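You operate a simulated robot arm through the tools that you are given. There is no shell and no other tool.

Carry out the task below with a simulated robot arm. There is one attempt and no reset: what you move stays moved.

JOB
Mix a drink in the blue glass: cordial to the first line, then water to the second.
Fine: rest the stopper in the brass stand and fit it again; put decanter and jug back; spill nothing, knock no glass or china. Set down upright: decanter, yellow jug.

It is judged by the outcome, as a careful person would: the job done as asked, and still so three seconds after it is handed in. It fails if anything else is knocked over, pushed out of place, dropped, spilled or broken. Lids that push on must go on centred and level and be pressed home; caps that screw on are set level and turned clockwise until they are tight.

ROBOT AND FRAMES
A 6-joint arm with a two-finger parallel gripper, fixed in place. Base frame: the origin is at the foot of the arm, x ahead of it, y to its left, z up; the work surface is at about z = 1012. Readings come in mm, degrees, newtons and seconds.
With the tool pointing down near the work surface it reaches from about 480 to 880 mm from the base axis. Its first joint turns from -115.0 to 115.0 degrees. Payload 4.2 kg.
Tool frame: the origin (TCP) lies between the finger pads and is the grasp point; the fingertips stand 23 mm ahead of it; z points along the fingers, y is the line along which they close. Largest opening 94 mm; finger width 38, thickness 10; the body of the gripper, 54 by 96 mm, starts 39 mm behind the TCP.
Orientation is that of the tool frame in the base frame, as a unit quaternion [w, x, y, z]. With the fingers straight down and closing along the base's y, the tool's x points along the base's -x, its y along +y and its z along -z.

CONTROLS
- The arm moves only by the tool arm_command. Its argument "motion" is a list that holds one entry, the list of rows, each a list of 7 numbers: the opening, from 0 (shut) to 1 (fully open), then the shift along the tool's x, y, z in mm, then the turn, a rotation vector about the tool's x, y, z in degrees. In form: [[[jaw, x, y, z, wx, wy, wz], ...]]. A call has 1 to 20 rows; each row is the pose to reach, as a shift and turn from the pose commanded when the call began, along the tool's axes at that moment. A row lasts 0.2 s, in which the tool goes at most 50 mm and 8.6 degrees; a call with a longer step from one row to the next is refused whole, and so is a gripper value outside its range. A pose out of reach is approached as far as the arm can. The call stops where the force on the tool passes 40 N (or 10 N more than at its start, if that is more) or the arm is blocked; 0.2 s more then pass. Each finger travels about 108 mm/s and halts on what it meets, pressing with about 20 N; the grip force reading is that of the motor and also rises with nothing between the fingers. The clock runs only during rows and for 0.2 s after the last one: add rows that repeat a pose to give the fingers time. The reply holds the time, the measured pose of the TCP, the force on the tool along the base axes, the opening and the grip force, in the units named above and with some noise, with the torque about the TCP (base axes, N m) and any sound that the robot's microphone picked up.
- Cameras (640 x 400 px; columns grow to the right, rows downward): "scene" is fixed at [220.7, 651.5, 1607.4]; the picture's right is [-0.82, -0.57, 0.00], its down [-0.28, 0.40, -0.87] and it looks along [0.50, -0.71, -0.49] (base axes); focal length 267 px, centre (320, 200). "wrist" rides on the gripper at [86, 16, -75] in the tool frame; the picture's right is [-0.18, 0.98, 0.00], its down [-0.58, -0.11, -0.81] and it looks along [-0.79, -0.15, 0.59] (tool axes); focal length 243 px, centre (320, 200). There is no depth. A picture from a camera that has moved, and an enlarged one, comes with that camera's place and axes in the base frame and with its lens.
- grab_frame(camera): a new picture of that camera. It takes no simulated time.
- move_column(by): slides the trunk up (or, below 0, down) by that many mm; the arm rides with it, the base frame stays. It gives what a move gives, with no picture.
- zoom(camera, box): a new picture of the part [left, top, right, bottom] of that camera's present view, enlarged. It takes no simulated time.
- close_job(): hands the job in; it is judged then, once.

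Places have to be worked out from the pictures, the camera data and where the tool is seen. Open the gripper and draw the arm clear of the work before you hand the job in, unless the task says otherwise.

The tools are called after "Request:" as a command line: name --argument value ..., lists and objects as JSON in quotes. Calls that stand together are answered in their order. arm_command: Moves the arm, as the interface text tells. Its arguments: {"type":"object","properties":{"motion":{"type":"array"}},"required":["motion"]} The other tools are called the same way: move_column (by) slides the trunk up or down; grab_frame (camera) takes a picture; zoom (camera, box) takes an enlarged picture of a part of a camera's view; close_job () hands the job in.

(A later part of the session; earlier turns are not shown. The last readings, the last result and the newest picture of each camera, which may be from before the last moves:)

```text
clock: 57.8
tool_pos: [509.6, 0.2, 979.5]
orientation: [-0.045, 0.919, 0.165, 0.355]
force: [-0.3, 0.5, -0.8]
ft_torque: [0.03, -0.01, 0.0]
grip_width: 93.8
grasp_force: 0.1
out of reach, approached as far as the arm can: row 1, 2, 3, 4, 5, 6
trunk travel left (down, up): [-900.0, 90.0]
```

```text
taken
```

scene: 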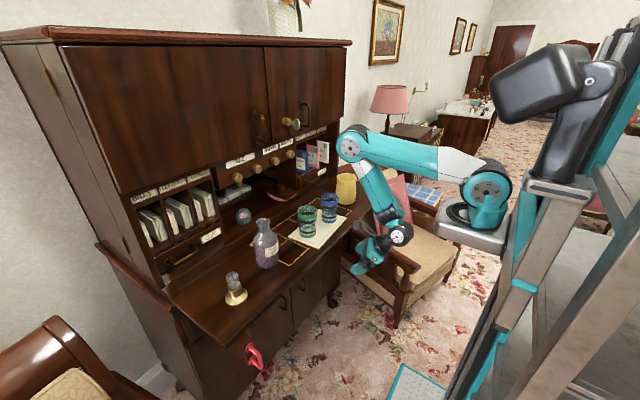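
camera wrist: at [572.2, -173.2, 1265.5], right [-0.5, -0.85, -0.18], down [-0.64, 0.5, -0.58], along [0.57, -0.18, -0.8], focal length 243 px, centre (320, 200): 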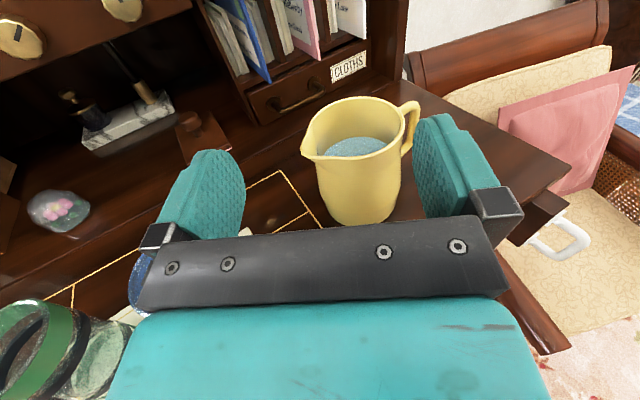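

The arm follows back the way it came, and nothing has been touched. The tool is in front of the desk at z 980, so I'll raise it first, then bring it forward while levelling the tool.

Request:
arm_command --motion '[[[1, 21, -1, -17, 0, 2.7, 0], [1, 42, -2, -34, 0, 5.3, 0], [1, 63, -3.2, -51.1, 0, 8, 0], [1, 82.5, -1.7, -44.4, 0, 11.2, 0], [1, 102, -0.2, -37.7, 0, 14.4, 0], [1, 121.5, 1.2, -31, 0, 17.6, 0], [1, 141, 2.7, -24.4, 0, 20.8, 0], [1, 160.5, 4.2, -17.7, 0, 24, 0]]]'

Request:
grab_frame --camera "scene"

```text
clock: 59.5
tool_pos: [609.4, 38.0, 1103.3]
orientation: [-0.077, 0.826, 0.15, 0.538]
force: [0.6, 1.1, -0.4]
ft_torque: [0.01, 0.02, -0.01]
grip_width: 94.1
grasp_force: 0.0
out of reach, approached as far as the arm can: row 1, 2, 3, 4, 5, 6
trunk travel left (down, up): [-900.0, 90.0]
```

```text
taken
```

scene: 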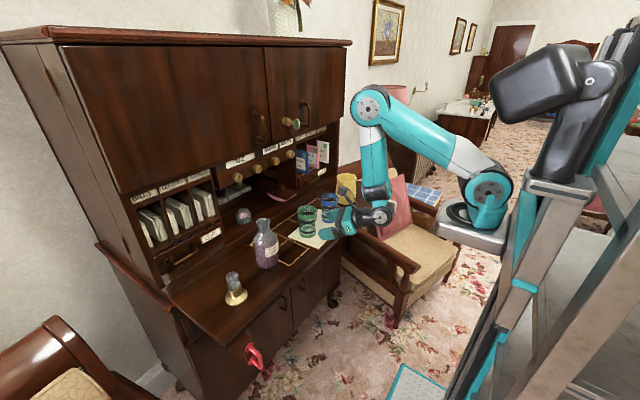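

That worked and the last rows were tracked exactly. I'll finish levelling the tool up at about (676, 68, 1200).

Request:
arm_command --motion '[[[1, 26, -0.6, 0, 0, 4.8, 0], [1, 52, -1.2, 4, 0, 9.6, 0], [1, 76, -1.8, 10, 0, 14.4, 0], [1, 98, -2.4, 18, 0, 19.2, 0], [1, 118.2, -3, 26.8, 0, 24, 0], [1, 118.2, -3, 26.8, 0, 24, 0]]]'

Request:
zoom --camera "scene" --box '[240, 40, 540, 260]'

```text
clock: 61.0
tool_pos: [677.0, 66.6, 1198.9]
orientation: [-0.107, 0.695, 0.131, 0.698]
force: [-0.1, 0.5, -0.9]
ft_torque: [-0.04, 0.01, -0.04]
grip_width: 93.8
grasp_force: 0.0
trunk travel left (down, up): [-900.0, 90.0]
```

```text
1.82 times, centred on (390, 150) of scene
camera zoom: at [220.7, 651.5, 1607.4], right [-0.82, -0.57, 0.0], down [-0.28, 0.4, -0.87], along [0.5, -0.71, -0.49], focal length 485 px, centre (193, 291)
```

zoom: 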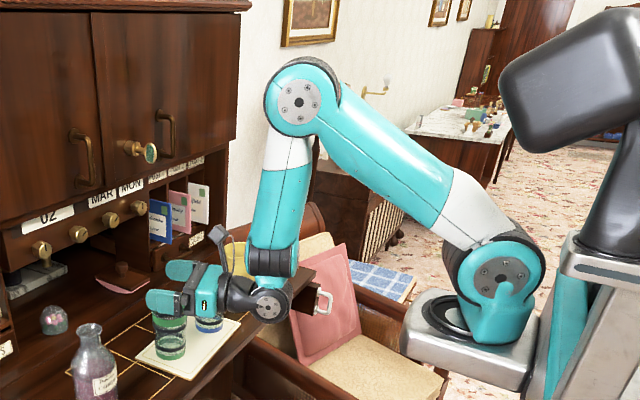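

All rows were tracked this time. I'll take a close look at the wrist's structure in this posture to understand its joints.

Request:
zoom --camera "scene" --box '[310, 130, 400, 220]'

```text
4.44 times, centred on (355, 175) of scene
camera zoom: at [220.7, 651.5, 1607.4], right [-0.82, -0.57, 0.0], down [-0.28, 0.4, -0.87], along [0.5, -0.71, -0.49], focal length 1186 px, centre (164, 311)
```

zoom: 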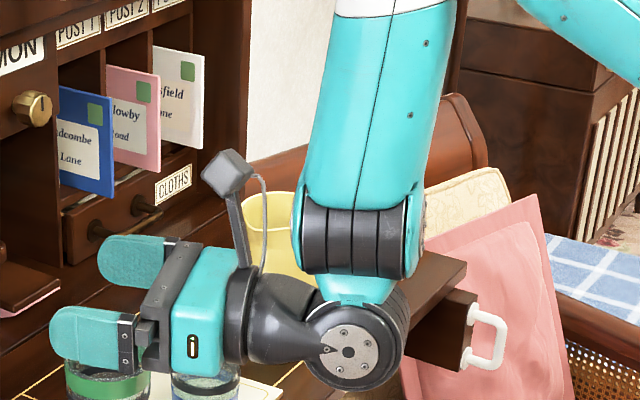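

I can't fully model the wrist, so I'll work empirically from this well-behaved posture, in short moves, and stop whenever a row is flagged. First I'll swing towards the decanter side at the same height, turning the tool with the arm.

Request:
arm_command --motion '[[[1, 2, -10, 0, 1.5, 0, 0], [1, 4, -20, 0, 3, 0, 0], [1, 6, -31, -1, 4.5, 0, 0], [1, 8, -42, -2, 6, 0, 0]]]'

Request:
zoom --camera "scene" --box '[290, 120, 400, 220]'

```text
clock: 62.0
tool_pos: [661.0, 109.3, 1206.3]
orientation: [-0.141, 0.69, 0.165, 0.69]
force: [0.0, -0.2, 1.0]
ft_torque: [-0.01, -0.01, 0.0]
grip_width: 94.1
grasp_force: 0.0
out of reach, approached as far as the arm can: row 4
trunk travel left (down, up): [-900.0, 90.0]
```

```text
4.00 times, centred on (345, 170) of scene
camera zoom: at [220.7, 651.5, 1607.4], right [-0.82, -0.57, 0.0], down [-0.28, 0.4, -0.87], along [0.5, -0.71, -0.49], focal length 1067 px, centre (220, 320)
```

zoom: 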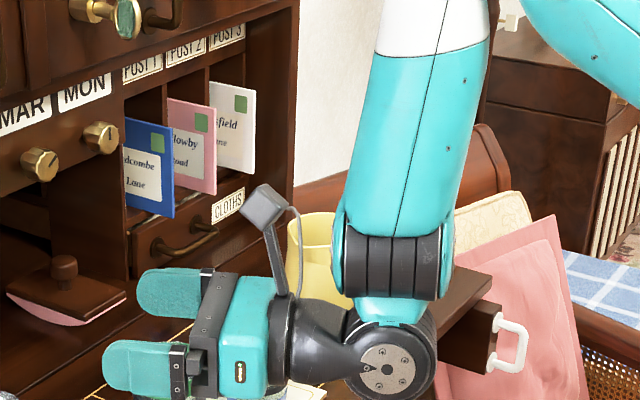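

I think I understand the wrist now: it becomes singular when the tool is perpendicular to the forearm, which is nearly the case here. I'll pitch the tool 35° down to leave that zone, then raise it, all in open air.

Request:
arm_command --motion '[[[1, 0, 0, 0, 0, -5, 0], [1, 0, 0, 0, 0, -10, 0], [1, 0, 0, 0, 0, -15, 0], [1, 0, 0, 0, 0, -20, 0], [1, 0, 0, 0, 0, -25, 0], [1, 0, 0, 0, 0, -30, 0], [1, 0, 0, 0, 0, -35, 0]]]'

Request:
zoom --camera "scene" --box '[240, 40, 540, 260]'

```text
clock: 63.5
tool_pos: [669.4, 83.3, 1201.5]
orientation: [-0.091, 0.863, 0.209, 0.45]
force: [0.0, -0.2, -0.4]
ft_torque: [-0.01, 0.02, -0.02]
grip_width: 94.0
grasp_force: 0.1
out of reach, approached as far as the arm can: row 3, 4, 5, 6, 7
trunk travel left (down, up): [-900.0, 90.0]
```

```text
1.82 times, centred on (390, 150) of scene
camera zoom: at [220.7, 651.5, 1607.4], right [-0.82, -0.57, 0.0], down [-0.28, 0.4, -0.87], along [0.5, -0.71, -0.49], focal length 485 px, centre (193, 291)
```

zoom: 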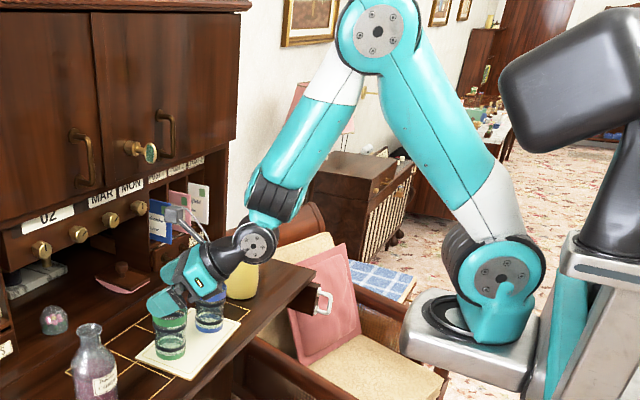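

The wrist is now in the natural posture. The remaining limit seems to be the last joint's travel when the tool points too far left. I'll reduce the yaw towards the arm's own direction and raise the tool to about z 1290.

Request:
arm_command --motion '[[[1, 9.7, 4.7, -11.6, -2.03, -0.08, 1.44], [1, 19.3, 9.5, -23.2, -4.07, -0.16, 2.89], [1, 29, 14.2, -34.8, -6.1, -0.24, 4.33], [1, 38.7, 18.9, -46.3, -8.1, -0.31, 5.77], [1, 48.3, 23.7, -57.9, -10.2, -0.39, 7.2], [1, 58, 28.4, -69.5, -12.2, -0.47, 8.66], [1, 58, 28.4, -69.5, -12.2, -0.47, 8.66]]]'

```text
clock: 65.2
tool_pos: [670.6, -46.6, 1279.0]
orientation: [-0.029, 0.883, 0.093, 0.459]
force: [0.4, -0.2, -1.2]
ft_torque: [-0.01, -0.03, -0.01]
grip_width: 94.1
grasp_force: 0.0
out of reach, approached as far as the arm can: row 1, 2, 3, 4, 5, 6, 7
trunk travel left (down, up): [-900.0, 90.0]
```

The picture is consistent now: the tool is at the roll joint's limit in this "camera up" orientation. Rolling it back 60° gives slack. I'll do that here in open air, then lower the trunk in stages while keeping the tool high.

Request:
arm_command --motion '[[[1, 0, 0, 0, 0, 0, -7.5], [1, 0, 0, 0, 0, 0, -15], [1, 0, 0, 0, 0, 0, -22.5], [1, 0, 0, 0, 0, 0, -30], [1, 0, 0, 0, 0, 0, -37.5], [1, 0, 0, 0, 0, 0, -45], [1, 0, 0, 0, 0, 0, -52.5], [1, 0, 0, 0, 0, 0, -60]]]'

Request:
move_column --by -80

```text
clock: 67.0
tool_pos: [670.3, -45.8, 1282.4]
orientation: [0.206, 0.721, 0.519, 0.411]
force: [0.0, 0.0, -0.2]
ft_torque: [-0.01, -0.01, 0.04]
grip_width: 93.9
grasp_force: 0.0
trunk travel left (down, up): [-900.0, 90.0]
```

```text
clock: 68.1
tool_pos: [670.3, -45.8, 1202.6]
orientation: [0.206, 0.721, 0.518, 0.412]
force: [-0.3, 0.3, 0.1]
ft_torque: [0.0, -0.03, 0.03]
grip_width: 93.8
grasp_force: 0.0
trunk travel left (down, up): [-820.0, 170.0]
```

Rolling and lowering went without any flags. Next I'll raise the tool again and bring it towards the middle, to about (660, 60, 1280).

Request:
arm_command --motion '[[[1, 25, 2.1, -7.9, 0, 0, 0], [1, 50, 4.2, -15.8, 0, 0, 0], [1, 75, 6.4, -23.7, 0, 0, 0], [1, 100, 8.5, -31.6, 0, 0, 0], [1, 125.6, 10.6, -39.5, 0, 0, 0]]]'

Request:
grab_frame --camera "scene"

```text
clock: 69.3
tool_pos: [659.1, 63.2, 1279.0]
orientation: [0.206, 0.722, 0.518, 0.41]
force: [-0.4, -0.5, 0.6]
ft_torque: [0.02, -0.01, -0.02]
grip_width: 94.0
grasp_force: 0.1
trunk travel left (down, up): [-820.0, 170.0]
```

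```text
taken
```

scene: 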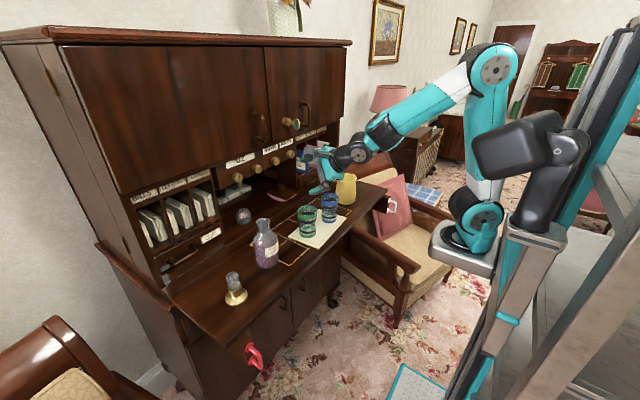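

That was tracked perfectly. I'll repeat: lower the trunk by 90 mm (tool to about 1189, still clear), then raise the tool again.

Request:
move_column --by -90

Request:
arm_command --motion '[[[1, 8, 15, -12, 0, 0, 0], [1, 17, 31, -25, 0, 0, 0], [1, 26, 47, -38, 0, 0, 0], [1, 34, 65, -52, 0, 0, 0]]]'

Request:
move_column --by -90

```text
clock: 70.6
tool_pos: [659.7, 63.2, 1189.4]
orientation: [0.206, 0.721, 0.518, 0.412]
force: [0.0, 0.8, 0.1]
ft_torque: [-0.02, -0.02, 0.0]
grip_width: 94.0
grasp_force: 0.0
trunk travel left (down, up): [-730.0, 260.0]
```

```text
clock: 71.6
tool_pos: [658.7, 61.7, 1278.9]
orientation: [0.205, 0.721, 0.519, 0.41]
force: [-0.6, 0.0, 0.9]
ft_torque: [0.02, 0.03, 0.01]
grip_width: 93.6
grasp_force: 0.0
trunk travel left (down, up): [-730.0, 260.0]
```

```text
clock: 72.8
tool_pos: [657.8, 62.1, 1188.9]
orientation: [0.205, 0.721, 0.519, 0.411]
force: [-0.3, -0.2, 0.5]
ft_torque: [0.01, -0.03, -0.02]
grip_width: 93.9
grasp_force: 0.2
trunk travel left (down, up): [-640.0, 350.0]
```

The shoulder is now 260 mm lower and the arm has plenty of freedom. I'll level the tool here, keeping it rolled -60°, ahead of rehearsing the pour position.

Request:
arm_command --motion '[[[1, 0, 0, 0, -5.15, 2.85, 0], [1, 0, 0, 0, -10.3, 5.7, 0], [1, 0, 0, 0, -15.45, 8.55, 0], [1, 0, 0, 0, -20.6, 11.4, 0], [1, 0, 0, 0, -25.75, 14.25, 0], [1, 0, 0, 0, -30.9, 17.1, 0]]]'

Request:
grab_frame --camera "scene"

```text
clock: 74.2
tool_pos: [658.1, 63.0, 1190.9]
orientation: [0.312, 0.571, 0.415, 0.636]
force: [-0.3, -0.4, -0.1]
ft_torque: [-0.01, 0.0, 0.03]
grip_width: 93.9
grasp_force: 0.0
trunk travel left (down, up): [-640.0, 350.0]
```

```text
taken
```

scene: 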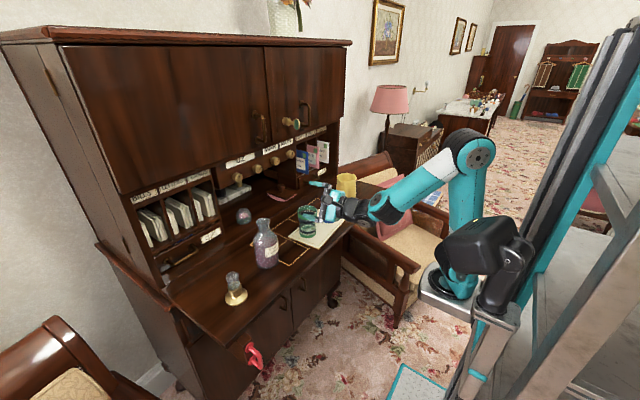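

Clean again. I'll rehearse the pour position by swinging to yaw -35° near (631, -185) at z 1190, with the tool still rolled about -62°.

Request:
arm_command --motion '[[[1, -17.7, 9.3, -5.8, -1.75, -3.3, 0], [1, -35.4, 18.6, -11.5, -3.5, -6.6, 0], [1, -53, 27.9, -17.3, -5.25, -9.95, 0], [1, -70.8, 37.1, -23, -7, -13.3, 0], [1, -88.5, 46.4, -28.8, -8.75, -16.6, 0], [1, -106, 55.7, -34.5, -10.5, -19.9, 0], [1, -123.8, 65, -40.3, -12.25, -23.2, 0], [1, -141.5, 74.3, -46, -14, -26.5, 0], [1, -159, 83.5, -51.8, -15.75, -29.9, 0], [1, -177, 92.8, -57.6, -17.5, -33.2, 0], [1, -194.6, 102, -63.3, -19.25, -36.5, 0], [1, -212.3, 111.4, -69.1, -21, -39.8, 0]]]'

Request:
grab_frame --camera "scene"

```text
clock: 76.8
tool_pos: [630.6, -186.7, 1187.7]
orientation: [0.531, 0.688, 0.165, 0.467]
force: [0.0, 0.2, 0.5]
ft_torque: [-0.01, -0.01, 0.0]
grip_width: 94.1
grasp_force: 0.0
trunk travel left (down, up): [-640.0, 350.0]
```

```text
taken
```

scene: 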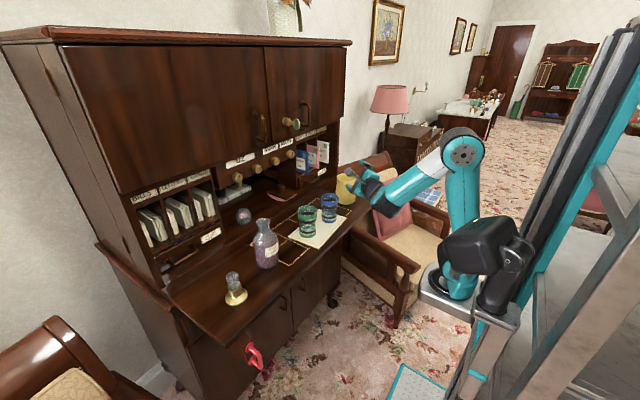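

The pour position is reachable. I'll check it goes down to pouring height and rolls further, to about -95°, then come back.

Request:
arm_command --motion '[[[1, -7, -13.3, 0, 0, 0, -8], [1, -14, -26.5, 0, 0, 0, -16], [1, -21, -39.8, 0, 0, 0, -24], [1, -21, -39.8, 0, 0, 0, -32], [1, -21, -39.8, 0, 0, 0, -32]]]'

Request:
zoom --camera "scene" --box '[280, 120, 460, 250]'

Request:
grab_frame --camera "wrist"

```text
clock: 78.0
tool_pos: [631.1, -185.5, 1142.7]
orientation: [0.64, 0.615, 0.349, 0.302]
force: [-0.1, -0.6, 0.5]
ft_torque: [0.0, -0.04, 0.02]
grip_width: 94.0
grasp_force: 0.0
trunk travel left (down, up): [-640.0, 350.0]
```

```text
3.08 times, centred on (370, 185) of scene
camera zoom: at [220.7, 651.5, 1607.4], right [-0.82, -0.57, 0.0], down [-0.28, 0.4, -0.87], along [0.5, -0.71, -0.49], focal length 821 px, centre (166, 246)
```

zoom: 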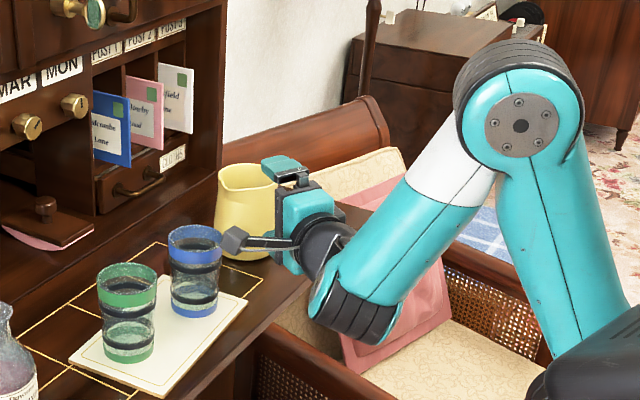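

```text
taken
camera wrist: at [620.2, -71.5, 1152.5], right [-0.06, -0.09, 0.99], down [-1.0, -0.02, -0.06], along [0.02, -1.0, -0.09], focal length 243 px, centre (320, 200)
```

wrist: 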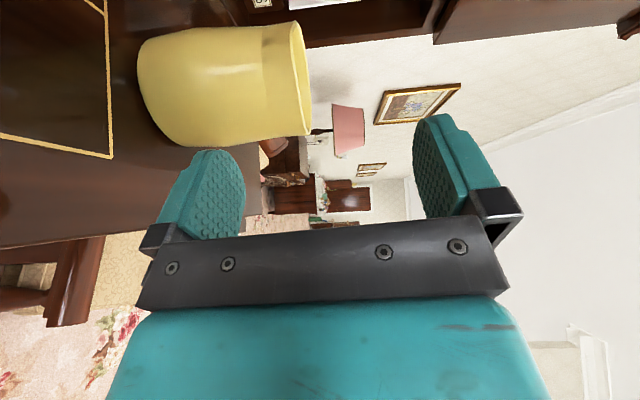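

The whole pour posture works. I'll go back up and reduce the roll, then swing over to the decanter's near side.

Request:
arm_command --motion '[[[1, -1, 12.5, 0, 0, 0, 8], [1, -2, 25, 0, 0, 0, 16], [1, -3, 37.5, 0, 0, 0, 24], [1, -3.8, 49.9, 0, 0, 0, 32], [1, -3.8, 49.9, 0, 0, 0, 32]]]'

```text
clock: 79.2
tool_pos: [632.2, -185.3, 1193.7]
orientation: [0.531, 0.688, 0.165, 0.467]
force: [0.6, 0.3, -1.0]
ft_torque: [-0.01, -0.01, -0.02]
grip_width: 94.1
grasp_force: 0.1
trunk travel left (down, up): [-640.0, 350.0]
```

Now the swing: about 72° of yaw while moving to the pre-grasp point (638, 152), at z 1190.

Request:
arm_command --motion '[[[1, 13.6, -7.4, -10.5, 1.87, 3.55, 0], [1, 27.2, -14.9, -21, 3.74, 7.1, 0], [1, 40.9, -22.3, -31.5, 5.6, 10.65, 0], [1, 54.5, -29.8, -42, 7.5, 14.2, 0], [1, 68.1, -37.2, -52.5, 9.4, 17.75, 0], [1, 81.7, -44.7, -63, 11.2, 21.3, 0], [1, 95.4, -52.1, -73.5, 13.1, 24.85, 0], [1, 109, -59.6, -84, 15, 28.4, 0], [1, 122.6, -67, -94.5, 16.85, 31.95, 0], [1, 136.2, -74.4, -105, 18.7, 35.5, 0], [1, 149.8, -81.9, -115.5, 20.6, 39.05, 0], [1, 163.5, -89.3, -126, 22.5, 42.6, 0], [1, 177.1, -96.8, -136.5, 24.3, 46.15, 0], [1, 190.7, -104.2, -147, 26.2, 49.7, 0], [1, 204.3, -111.7, -157.5, 28.1, 53.25, 0], [1, 218, -119.1, -168, 30, 56.8, 0], [1, 231.6, -126.6, -178.5, 31.8, 60.35, 0], [1, 245.2, -134, -189, 33.7, 63.9, 0]]]'

Request:
grab_frame --camera "scene"

```text
clock: 83.0
tool_pos: [637.4, 151.7, 1189.4]
orientation: [0.153, 0.458, 0.539, 0.69]
force: [0.0, 0.0, -0.2]
ft_torque: [0.02, 0.01, -0.01]
grip_width: 93.9
grasp_force: 0.1
trunk travel left (down, up): [-640.0, 350.0]
```

```text
taken
```

scene: 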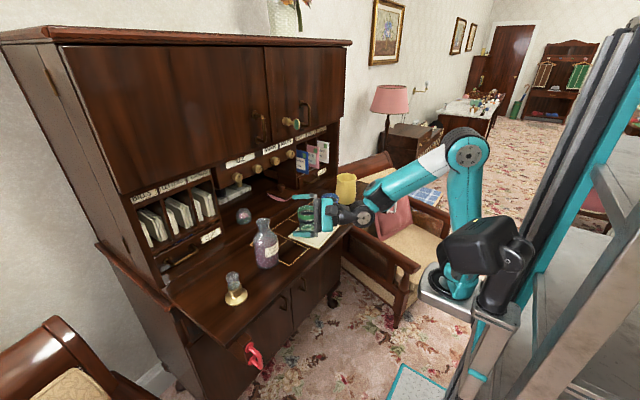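

On target and unflagged. I'll go down to z 1120 here, 85 mm short of the decanter, and unroll by 62° so the camera is on top and the fingers are level.

Request:
arm_command --motion '[[[1, -8, -15, 0, 0, 0, 0], [1, -16, -31, 0, 0, 0, 0], [1, -24, -46, 0, 0, 0, 0], [1, -32.4, -61.4, 0, 0, 0, 0], [1, -32.4, -61.4, 0, 0, 0, 8], [1, -32.4, -61.4, 0, 0, 0, 16], [1, -32.4, -61.4, 0, 0, 0, 24], [1, -32.4, -61.4, 0, 0, 0, 32], [1, -32.4, -61.4, 0, 0, 0, 40], [1, -32.4, -61.4, 0, 0, 0, 48], [1, -32.4, -61.4, 0, 0, 0, 56], [1, -32.4, -61.4, 0, 0, 0, 62], [1, -32.4, -61.4, 0, 0, 0, 62]]]'

Request:
grab_frame --camera "scene"

Request:
grab_frame --camera "wrist"

```text
clock: 85.8
tool_pos: [636.5, 150.9, 1120.0]
orientation: [-0.225, 0.669, 0.226, 0.671]
force: [-0.1, -0.2, 0.2]
ft_torque: [-0.02, 0.02, 0.03]
grip_width: 93.6
grasp_force: 0.0
trunk travel left (down, up): [-640.0, 350.0]
```

```text
taken
```

scene: 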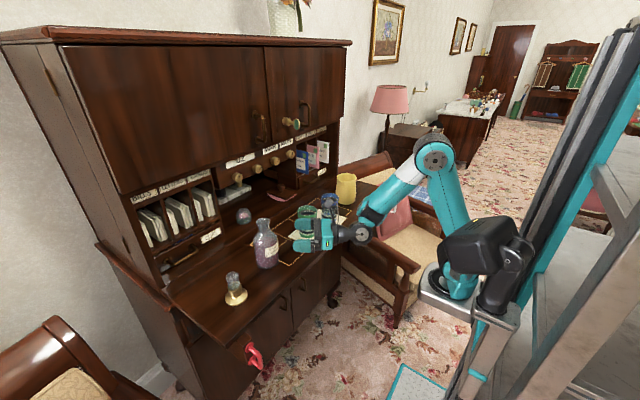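

```text
taken
camera wrist: at [586.7, 93.5, 1206.1], right [0.59, -0.78, -0.18], down [-0.71, -0.4, -0.58], along [0.38, 0.48, -0.79], focal length 243 px, centre (320, 200)
```

wrist: 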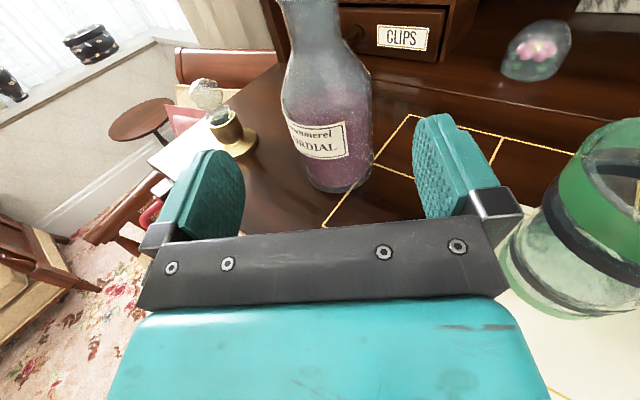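

Now I have a straight view of the decanter between the fingers. I'll zoom in to measure its position and how far the green glass is on the right.

Request:
zoom --camera "wrist" --box '[240, 0, 440, 210]'

Request:
zoom --camera "scene" --box '[235, 190, 365, 290]'

```text
1.90 times, centred on (340, 105) of wrist
camera zoom: at [586.7, 93.5, 1206.1], right [0.59, -0.78, -0.18], down [-0.71, -0.4, -0.58], along [0.38, 0.48, -0.79], focal length 462 px, centre (282, 381)
```

zoom: 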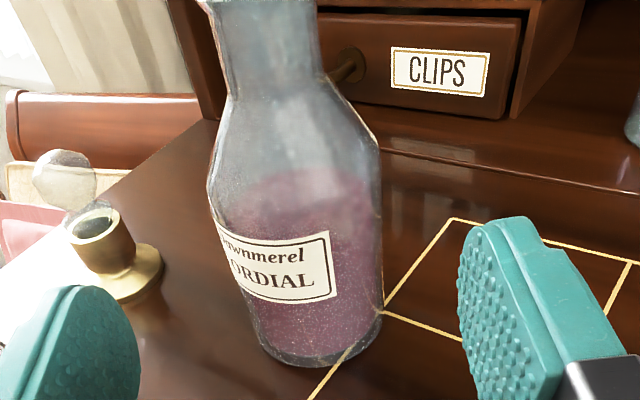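

```text
4.00 times, centred on (300, 240) of scene
camera zoom: at [220.7, 651.5, 1607.4], right [-0.82, -0.57, 0.0], down [-0.28, 0.4, -0.87], along [0.5, -0.71, -0.49], focal length 1067 px, centre (400, 40)
```

zoom: 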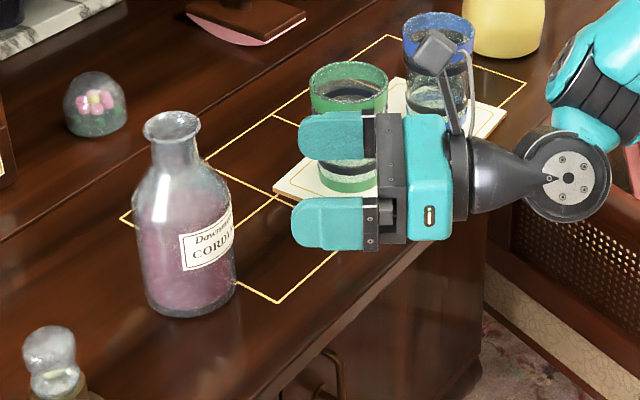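

The decanter is lined up within about 1.5 mm of the tool's axis. I'll lower to z 1075 (mid-body) at this standoff, then advance part-way and look again.

Request:
arm_command --motion '[[[1, -15, 0.5, 0, 0, 0, 0], [1, -30, 1, 0, 0, 0, 0], [1, -45, 1.3, 0, 0, 0, 0], [1, -45, 1.3, 15, 0, 0, 0], [1, -45, 1.3, 30, 0, 0, 0], [1, -45, 1.3, 45, 0, 0, 0], [1, -45, 1.3, 45, 0, 0, 0]]]'

Request:
grab_frame --camera "wrist"

Request:
zoom --camera "scene" --box '[235, 190, 365, 290]'

```text
clock: 87.4
tool_pos: [674.5, 177.4, 1074.8]
orientation: [-0.224, 0.67, 0.224, 0.671]
force: [0.4, 0.1, -0.3]
ft_torque: [-0.01, -0.05, 0.01]
grip_width: 94.1
grasp_force: 0.1
trunk travel left (down, up): [-640.0, 350.0]
```

```text
taken
camera wrist: at [623.4, 119.6, 1161.1], right [0.59, -0.78, -0.18], down [-0.71, -0.4, -0.58], along [0.38, 0.47, -0.79], focal length 243 px, centre (320, 200)
```

wrist: 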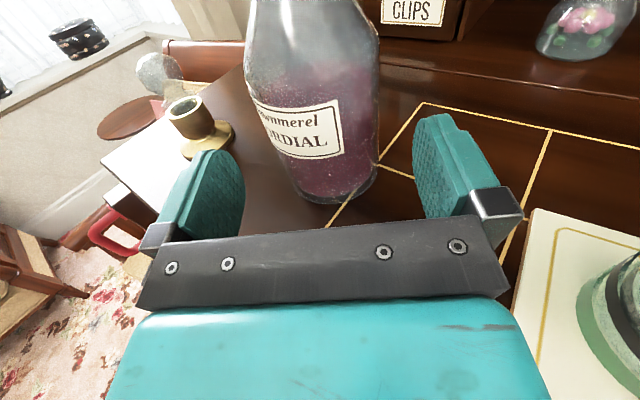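

```text
4.00 times, centred on (300, 240) of scene
camera zoom: at [220.7, 651.5, 1607.4], right [-0.82, -0.57, 0.0], down [-0.28, 0.4, -0.87], along [0.5, -0.71, -0.49], focal length 1067 px, centre (400, 40)
```

zoom: 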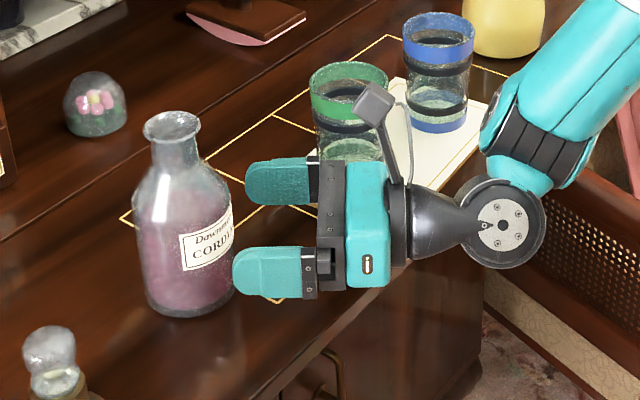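

The decanter is centred between the finger lines. I'll zoom in on its base to get the remaining distance.

Request:
zoom --camera "wrist" --box '[230, 0, 430, 220]'

```text
1.82 times, centred on (330, 110) of wrist
camera zoom: at [623.4, 119.6, 1161.1], right [0.59, -0.78, -0.18], down [-0.71, -0.4, -0.58], along [0.38, 0.47, -0.79], focal length 441 px, centre (302, 364)
```

zoom: 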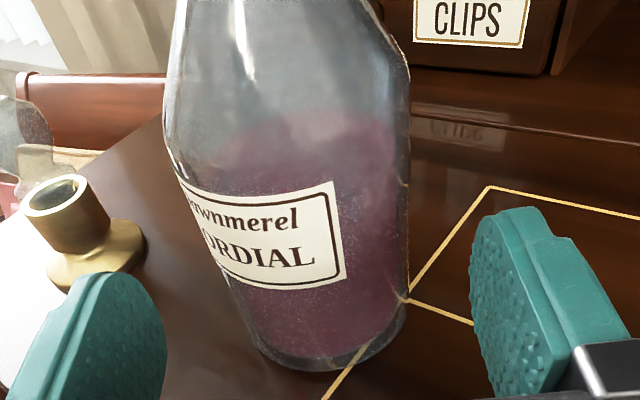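

The base centre comes out near (723.5, 218), about 64 mm ahead and on-axis. I'll advance 56 mm in small steps, leaving the palm about 8 mm short of the glass.

Request:
arm_command --motion '[[[1, 0, 0, 12, 0, 0, 0], [1, 0, 0, 24, 0, 0, 0], [1, 0, 0, 36, 0, 0, 0], [1, 0, 0, 47, 0, 0, 0], [1, 0, 0, 56, 0, 0, 0], [1, 0, 0, 56, 0, 0, 0]]]'

Request:
grab_frame --camera "wrist"

Request:
zoom --camera "scene" --box '[235, 190, 365, 290]'

```text
clock: 88.8
tool_pos: [718.2, 210.5, 1076.1]
orientation: [-0.224, 0.67, 0.225, 0.671]
force: [0.2, -0.7, 0.5]
ft_torque: [0.01, -0.01, 0.03]
grip_width: 93.8
grasp_force: 0.0
trunk travel left (down, up): [-640.0, 350.0]
```

```text
taken
camera wrist: at [668.3, 153.7, 1161.3], right [0.59, -0.78, -0.18], down [-0.71, -0.4, -0.58], along [0.38, 0.47, -0.79], focal length 243 px, centre (320, 200)
```

wrist: 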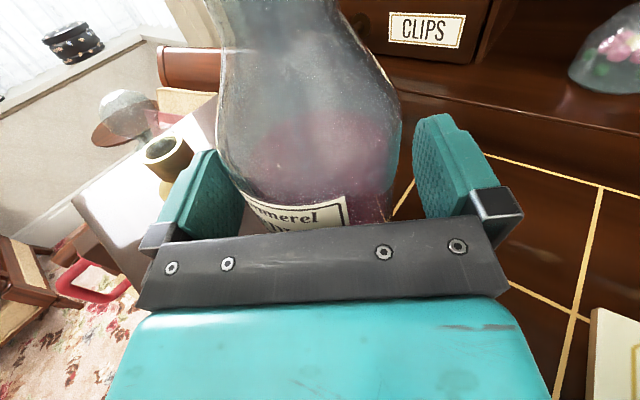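

```text
4.00 times, centred on (300, 240) of scene
camera zoom: at [220.7, 651.5, 1607.4], right [-0.82, -0.57, 0.0], down [-0.28, 0.4, -0.87], along [0.5, -0.71, -0.49], focal length 1067 px, centre (400, 40)
```

zoom: 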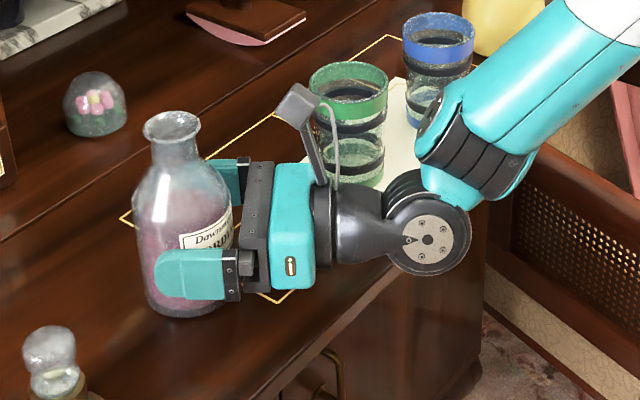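

The fingers straddle the decanter with no contact. I'll close gently on the body.

Request:
arm_command --motion '[[[0.9, 0, 0, 0, 0, 0, 0], [0.84, 0, 0, 0, 0, 0, 0], [0.75, 0, 0, 0, 0, 0, 0], [0.65, 0, 0, 0, 0, 0, 0], [0.65, 0, 0, 0, 0, 0, 0], [0.65, 0, 0, 0, 0, 0, 0]]]'

Request:
grab_frame --camera "wrist"

Request:
zoom --camera "scene" --box '[235, 190, 365, 290]'

```text
clock: 90.2
tool_pos: [719.4, 211.4, 1075.6]
orientation: [-0.224, 0.669, 0.226, 0.671]
force: [1.4, 0.5, -0.4]
ft_torque: [-0.21, -0.13, 0.04]
grip_width: 73.0
grasp_force: 19.5
trunk travel left (down, up): [-640.0, 350.0]
```

```text
taken
camera wrist: at [668.2, 153.7, 1161.4], right [0.59, -0.78, -0.18], down [-0.71, -0.4, -0.58], along [0.38, 0.47, -0.79], focal length 243 px, centre (320, 200)
```

wrist: 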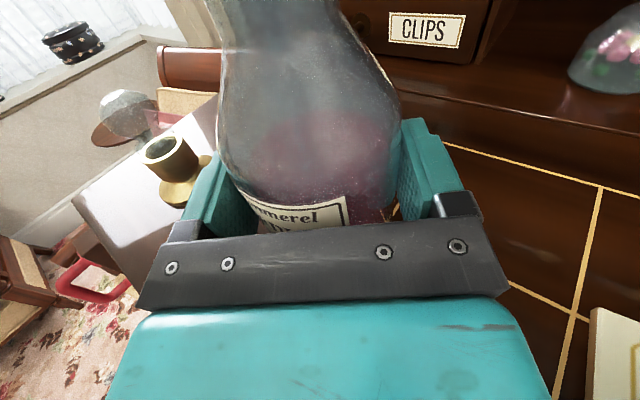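

```text
4.00 times, centred on (300, 240) of scene
camera zoom: at [220.7, 651.5, 1607.4], right [-0.82, -0.57, 0.0], down [-0.28, 0.4, -0.87], along [0.5, -0.71, -0.49], focal length 1067 px, centre (400, 40)
```

zoom: 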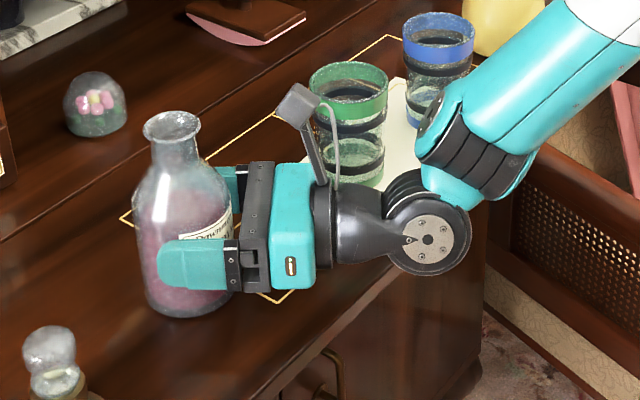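

The grip is firm at 73 mm with about 20 N. I'll lift slowly a few millimetres, then further, and check that it holds.

Request:
arm_command --motion '[[[0.65, 2, 0, 0, 0, 0, 0], [0.65, 5, 0, 0, 0, 0, 0], [0.65, 9, 0, 0, 0, 0, 0], [0.65, 14, 0, 0, 0, 0, 0], [0.65, 20, 0, 0, 0, 0, 0]]]'

Request:
zoom --camera "scene" --box '[235, 190, 365, 290]'

Request:
grab_frame --camera "wrist"

```text
clock: 91.4
tool_pos: [718.7, 211.1, 1094.0]
orientation: [-0.224, 0.67, 0.225, 0.671]
force: [0.3, -0.1, -6.1]
ft_torque: [-0.05, 0.06, -0.01]
grip_width: 72.8
grasp_force: 19.7
trunk travel left (down, up): [-640.0, 350.0]
```

```text
4.00 times, centred on (300, 240) of scene
camera zoom: at [220.7, 651.5, 1607.4], right [-0.82, -0.57, 0.0], down [-0.28, 0.4, -0.87], along [0.5, -0.71, -0.49], focal length 1067 px, centre (400, 40)
```

zoom: 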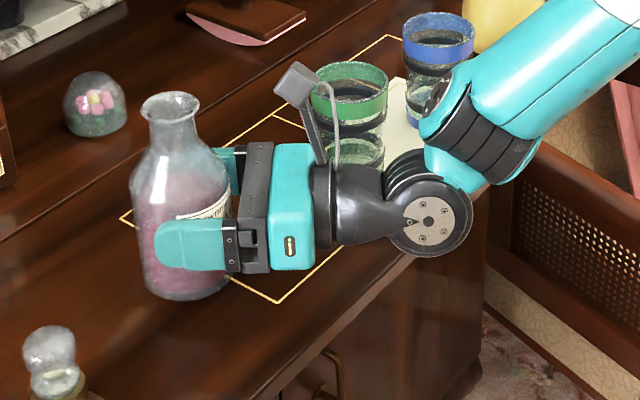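

```text
taken
camera wrist: at [667.9, 153.5, 1180.2], right [0.59, -0.78, -0.18], down [-0.71, -0.4, -0.58], along [0.38, 0.47, -0.79], focal length 243 px, centre (320, 200)
```

wrist: 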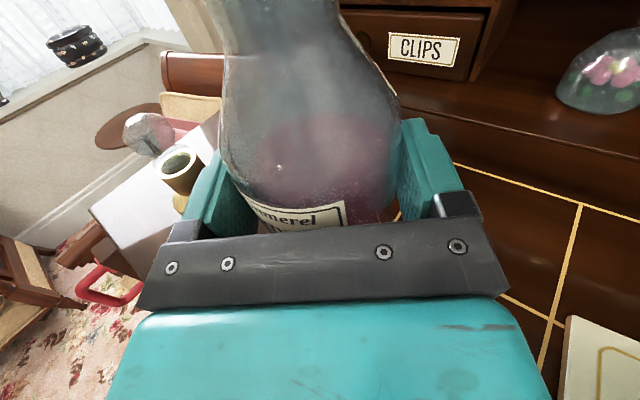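

The decanter is lifted cleanly and weighs about 6 N. To keep the roll joint within range while going higher, I'll tilt it a modest 40°, well below spilling, as I raise it to about z 1155.

Request:
arm_command --motion '[[[0.65, 6, 0, 0, 0, 0, -2], [0.65, 12, 0, 0, 0, 0, -5], [0.65, 18, 0, 0, 0, 0, -8.5], [0.65, 24, 0, 0, 0, 0, -12], [0.65, 30, 0, 0, 0, 0, -16], [0.65, 36, 0, 0, 0, 0, -20], [0.65, 42, 0, 0, 0, 0, -24], [0.65, 48, 0, 0, 0, 0, -28], [0.65, 54, 0, 0, 0, 0, -32], [0.65, 58, 0, 0, 0, 0, -35], [0.65, 60, 0, 0, 0, 0, -38], [0.65, 60, 0, 0, 0, 0, -40]]]'

Request:
zoom --camera "scene" --box '[220, 170, 370, 290]'

Request:
grab_frame --camera "wrist"

```text
clock: 94.0
tool_pos: [719.1, 211.1, 1155.2]
orientation: [0.019, 0.552, 0.442, 0.707]
force: [0.2, 0.3, -6.3]
ft_torque: [0.01, 0.05, 0.03]
grip_width: 73.0
grasp_force: 19.9
trunk travel left (down, up): [-640.0, 350.0]
```

```text
3.33 times, centred on (295, 230) of scene
camera zoom: at [220.7, 651.5, 1607.4], right [-0.82, -0.57, 0.0], down [-0.28, 0.4, -0.87], along [0.5, -0.71, -0.49], focal length 889 px, centre (403, 100)
```

zoom: 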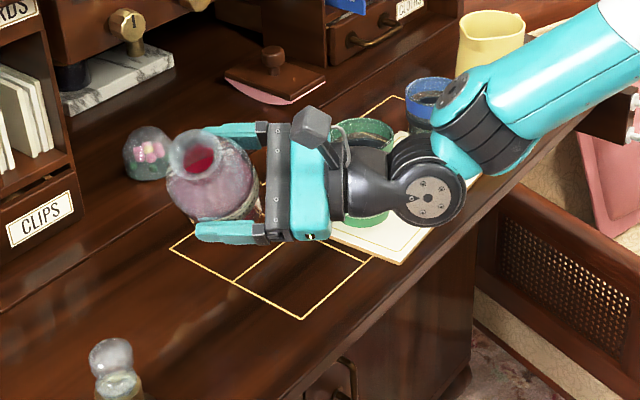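

```text
taken
camera wrist: at [632.4, 200.7, 1231.3], right [0.52, -0.69, 0.49], down [-0.47, -0.72, -0.51], along [0.71, 0.04, -0.7], focal length 243 px, centre (320, 200)
```

wrist: 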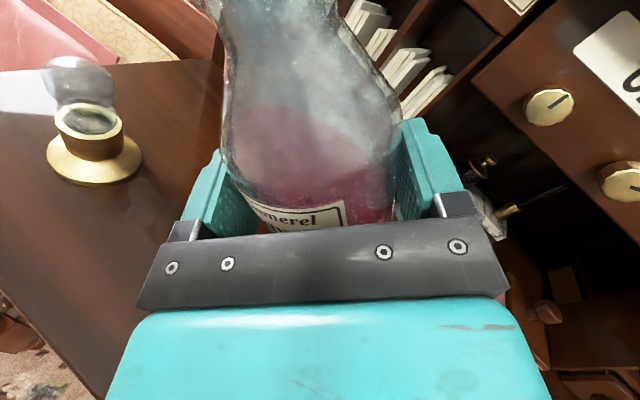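

No spill; the liquid lies still in the tilted decanter. I'll draw it back and up to z 1205, away from the tableware, before swinging across.

Request:
arm_command --motion '[[[0.65, 3, 8, -14, 0, 0, 0], [0.65, 6.5, 16.5, -31, 0, 0, 0], [0.65, 10.5, 26, -49, 0, 0, 0], [0.65, 14, 35.5, -67, 0, 0, 0], [0.65, 18, 45, -85, 0, 0, 0], [0.65, 21, 52.6, -99.9, 0, 0, 0], [0.65, 21, 52.6, -99.9, 0, 0, 0]]]'

Request:
grab_frame --camera "scene"

```text
clock: 95.6
tool_pos: [656.9, 130.2, 1205.9]
orientation: [0.018, 0.553, 0.441, 0.707]
force: [-0.3, 0.8, -7.0]
ft_torque: [-0.02, 0.05, 0.03]
grip_width: 72.9
grasp_force: 20.2
trunk travel left (down, up): [-640.0, 350.0]
```

```text
taken
```

scene: 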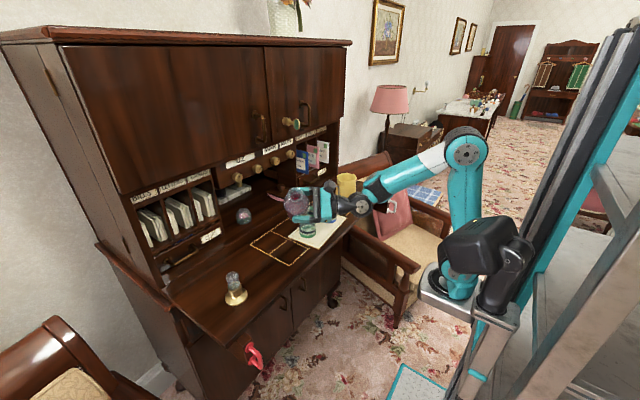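

Holding steady. I'll add 10° more tilt (to about 50°, still not pouring) so the roll joint stays comfortable at the other end of the swing.

Request:
arm_command --motion '[[[0.65, 0, 0, 0, 0, 0, -3.5], [0.65, 0, 0, 0, 0, 0, -7], [0.65, 0, 0, 0, 0, 0, -10], [0.65, 0, 0, 0, 0, 0, -10]]]'

```text
clock: 96.6
tool_pos: [656.1, 129.5, 1205.2]
orientation: [0.081, 0.512, 0.488, 0.702]
force: [-1.2, -0.3, -5.8]
ft_torque: [0.02, 0.05, 0.01]
grip_width: 72.8
grasp_force: 19.8
trunk travel left (down, up): [-640.0, 350.0]
```

Now the slow swing to the blue glass's near-right side, at z 1205 with the decanter tilted 50°.

Request:
arm_command --motion '[[[0.65, -9.8, 8.1, -11.6, -2.56, -3.08, 0], [0.65, -19.6, 16.2, -23.3, -5.12, -6.16, 0], [0.65, -29.3, 24.4, -34.9, -7.68, -9.23, 0], [0.65, -39.1, 32.5, -46.6, -10.2, -12.3, 0], [0.65, -48.9, 40.6, -58.2, -12.8, -15.4, 0], [0.65, -58.7, 48.7, -69.8, -15.4, -18.5, 0], [0.65, -68.5, 56.9, -81.5, -17.9, -21.5, 0], [0.65, -78.3, 65, -93.1, -20.5, -24.6, 0], [0.65, -88, 73.1, -104.7, -23, -27.7, 0], [0.65, -97.8, 81.2, -116.4, -25.6, -30.8, 0], [0.65, -107.6, 89.3, -128, -28.2, -33.9, 0], [0.65, -117.4, 97.5, -139.7, -30.7, -36.9, 0], [0.65, -127.2, 105.6, -151.3, -33.3, -40, 0], [0.65, -137, 113.7, -162.9, -35.9, -43.1, 0], [0.65, -146.8, 121.8, -174.6, -38.4, -46.2, 0], [0.65, -156.5, 130, -186.2, -41, -49.2, 0], [0.65, -166.3, 138.1, -197.9, -43.5, -52.3, 0], [0.65, -176.1, 146.2, -209.5, -46.1, -55.4, 0]]]'

Request:
grab_frame --camera "scene"

Request:
grab_frame --camera "wrist"

```text
clock: 100.4
tool_pos: [629.8, -184.2, 1216.3]
orientation: [0.477, 0.703, 0.094, 0.519]
force: [-0.7, -0.2, -6.7]
ft_torque: [0.05, 0.03, -0.01]
grip_width: 73.0
grasp_force: 19.4
out of reach, approached as far as the arm can: row 16, 17, 18
trunk travel left (down, up): [-640.0, 350.0]
```

```text
taken
```

scene: 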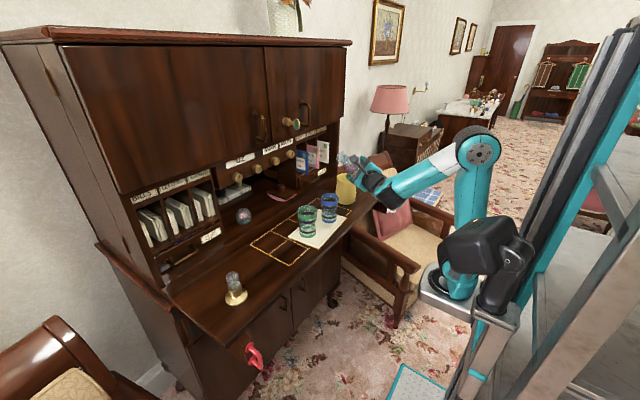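

```text
taken
camera wrist: at [600.7, -95.7, 1283.8], right [-0.44, -0.63, 0.64], down [-0.88, 0.15, -0.45], along [0.19, -0.76, -0.62], focal length 243 px, centre (320, 200)
```

wrist: 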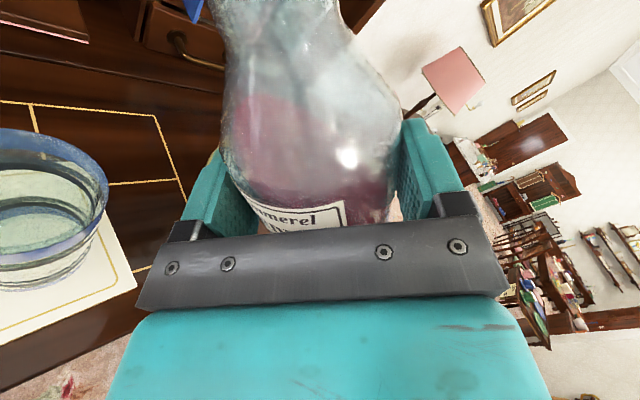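

The decanter is at the pour side with only a slight shortfall. The wrist camera now sees the blue glass's rim on the left, so I'll zoom in to pin down its position.

Request:
zoom --camera "wrist" --box '[0, 100, 200, 330]'

Request:
zoom --camera "scene" --box '[290, 130, 410, 230]'

```text
1.74 times, centred on (100, 215) of wrist
camera zoom: at [600.7, -95.7, 1283.8], right [-0.44, -0.63, 0.64], down [-0.88, 0.15, -0.45], along [0.19, -0.76, -0.62], focal length 422 px, centre (703, 174)
```

zoom: 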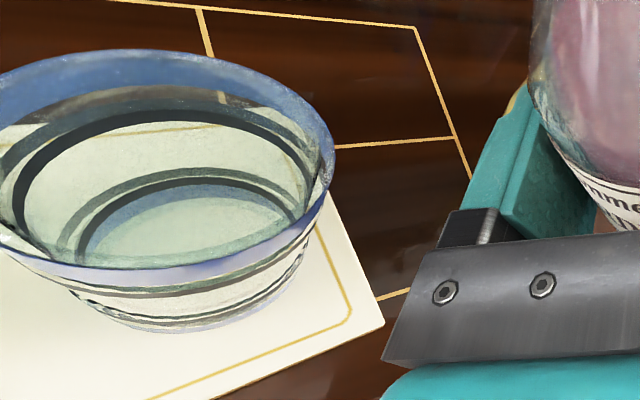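

```text
4.00 times, centred on (350, 180) of scene
camera zoom: at [220.7, 651.5, 1607.4], right [-0.82, -0.57, 0.0], down [-0.28, 0.4, -0.87], along [0.5, -0.71, -0.49], focal length 1067 px, centre (200, 280)
```

zoom: 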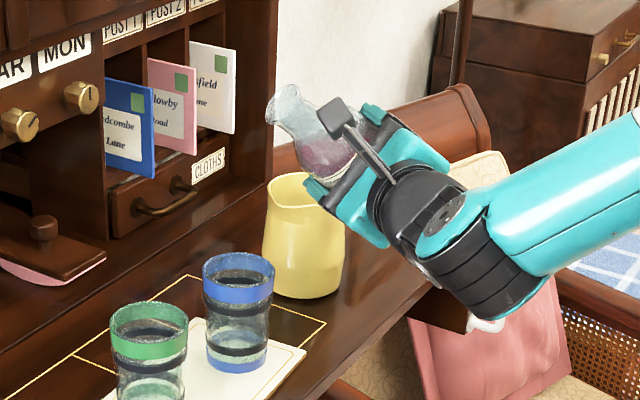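

The blue glass's rim centre comes out at about (694, -92) with radius 36. I'll tilt to about 62° (still below pouring) while easing down to z 1166 and shifting so the lip ends up over the near part of the glass.

Request:
arm_command --motion '[[[0.65, -5, -7, -1.5, 0, 0, -3], [0.65, -11, -15.5, -3, 0, 0, -6], [0.65, -17, -24, -4.5, 0, 0, -9], [0.65, -23, -33, -6, 0, 0, -12], [0.65, -28.6, -41.3, -7.5, 0, 0, -12], [0.65, -28.6, -41.3, -7.5, 0, 0, -12]]]'

Request:
zoom --camera "scene" --box '[290, 130, 410, 230]'

Request:
grab_frame --camera "wrist"

```text
clock: 101.8
tool_pos: [630.3, -182.0, 1180.7]
orientation: [0.528, 0.689, 0.168, 0.467]
force: [-0.1, -0.5, -6.0]
ft_torque: [0.07, 0.03, -0.01]
grip_width: 73.0
grasp_force: 20.4
out of reach, approached as far as the arm can: row 4, 5, 6
trunk travel left (down, up): [-640.0, 350.0]
```

```text
4.00 times, centred on (350, 180) of scene
camera zoom: at [220.7, 651.5, 1607.4], right [-0.82, -0.57, 0.0], down [-0.28, 0.4, -0.87], along [0.5, -0.71, -0.49], focal length 1067 px, centre (200, 280)
```

zoom: 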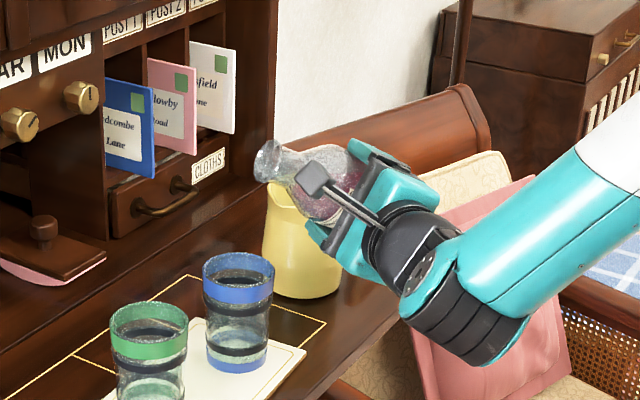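

```text
taken
camera wrist: at [607.7, -81.5, 1234.6], right [-0.35, -0.51, 0.78], down [-0.93, 0.08, -0.36], along [0.12, -0.86, -0.5], focal length 243 px, centre (320, 200)
```

wrist: 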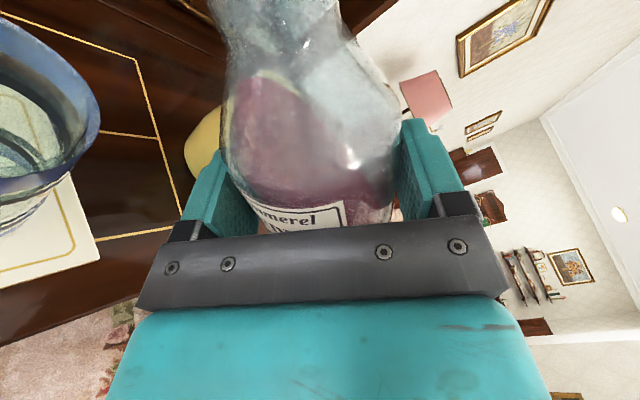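

The yaw is at its right-hand limit here. Turning the tool 5° back (to -30°) gives room; the spot for the lip stays the same, so I'll adjust position to match.

Request:
arm_command --motion '[[[0.65, -2, -4.5, 1, 0.78, 1.47, 0], [0.65, -4, -9, 2, 1.55, 2.95, 0], [0.65, -6.2, -13.5, 3, 2.33, 4.42, 0], [0.65, -8.4, -18.2, 3.9, 2.33, 4.42, 0], [0.65, -8.4, -18.2, 3.9, 2.33, 4.42, 0]]]'

Request:
zoom --camera "scene" --box '[290, 130, 410, 230]'

Request:
zoom --camera "wrist" --box '[0, 0, 240, 260]'

```text
clock: 103.0
tool_pos: [636.2, -183.4, 1164.6]
orientation: [0.507, 0.681, 0.197, 0.49]
force: [0.6, -0.8, -6.2]
ft_torque: [0.08, 0.03, -0.03]
grip_width: 72.8
grasp_force: 20.3
out of reach, approached as far as the arm can: row 4, 5
trunk travel left (down, up): [-640.0, 350.0]
```

```text
4.00 times, centred on (350, 180) of scene
camera zoom: at [220.7, 651.5, 1607.4], right [-0.82, -0.57, 0.0], down [-0.28, 0.4, -0.87], along [0.5, -0.71, -0.49], focal length 1067 px, centre (200, 280)
```

zoom: 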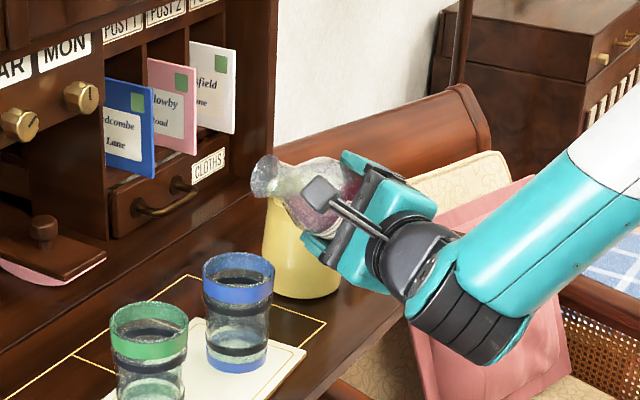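

```text
1.54 times, centred on (120, 130) of wrist
camera zoom: at [605.8, -86.9, 1219.9], right [-0.31, -0.54, 0.78], down [-0.93, 0.0, -0.36], along [0.2, -0.84, -0.5], focal length 373 px, centre (628, 308)
```

zoom: 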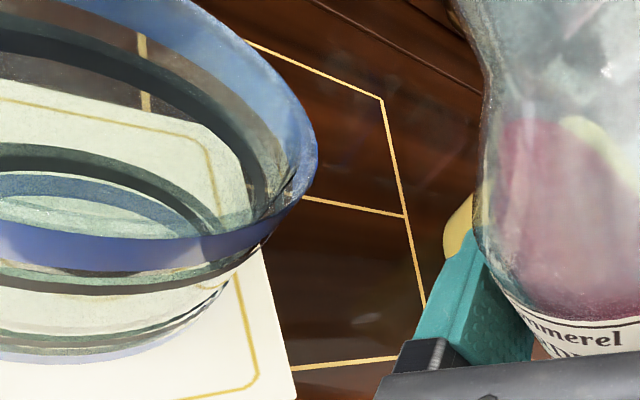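

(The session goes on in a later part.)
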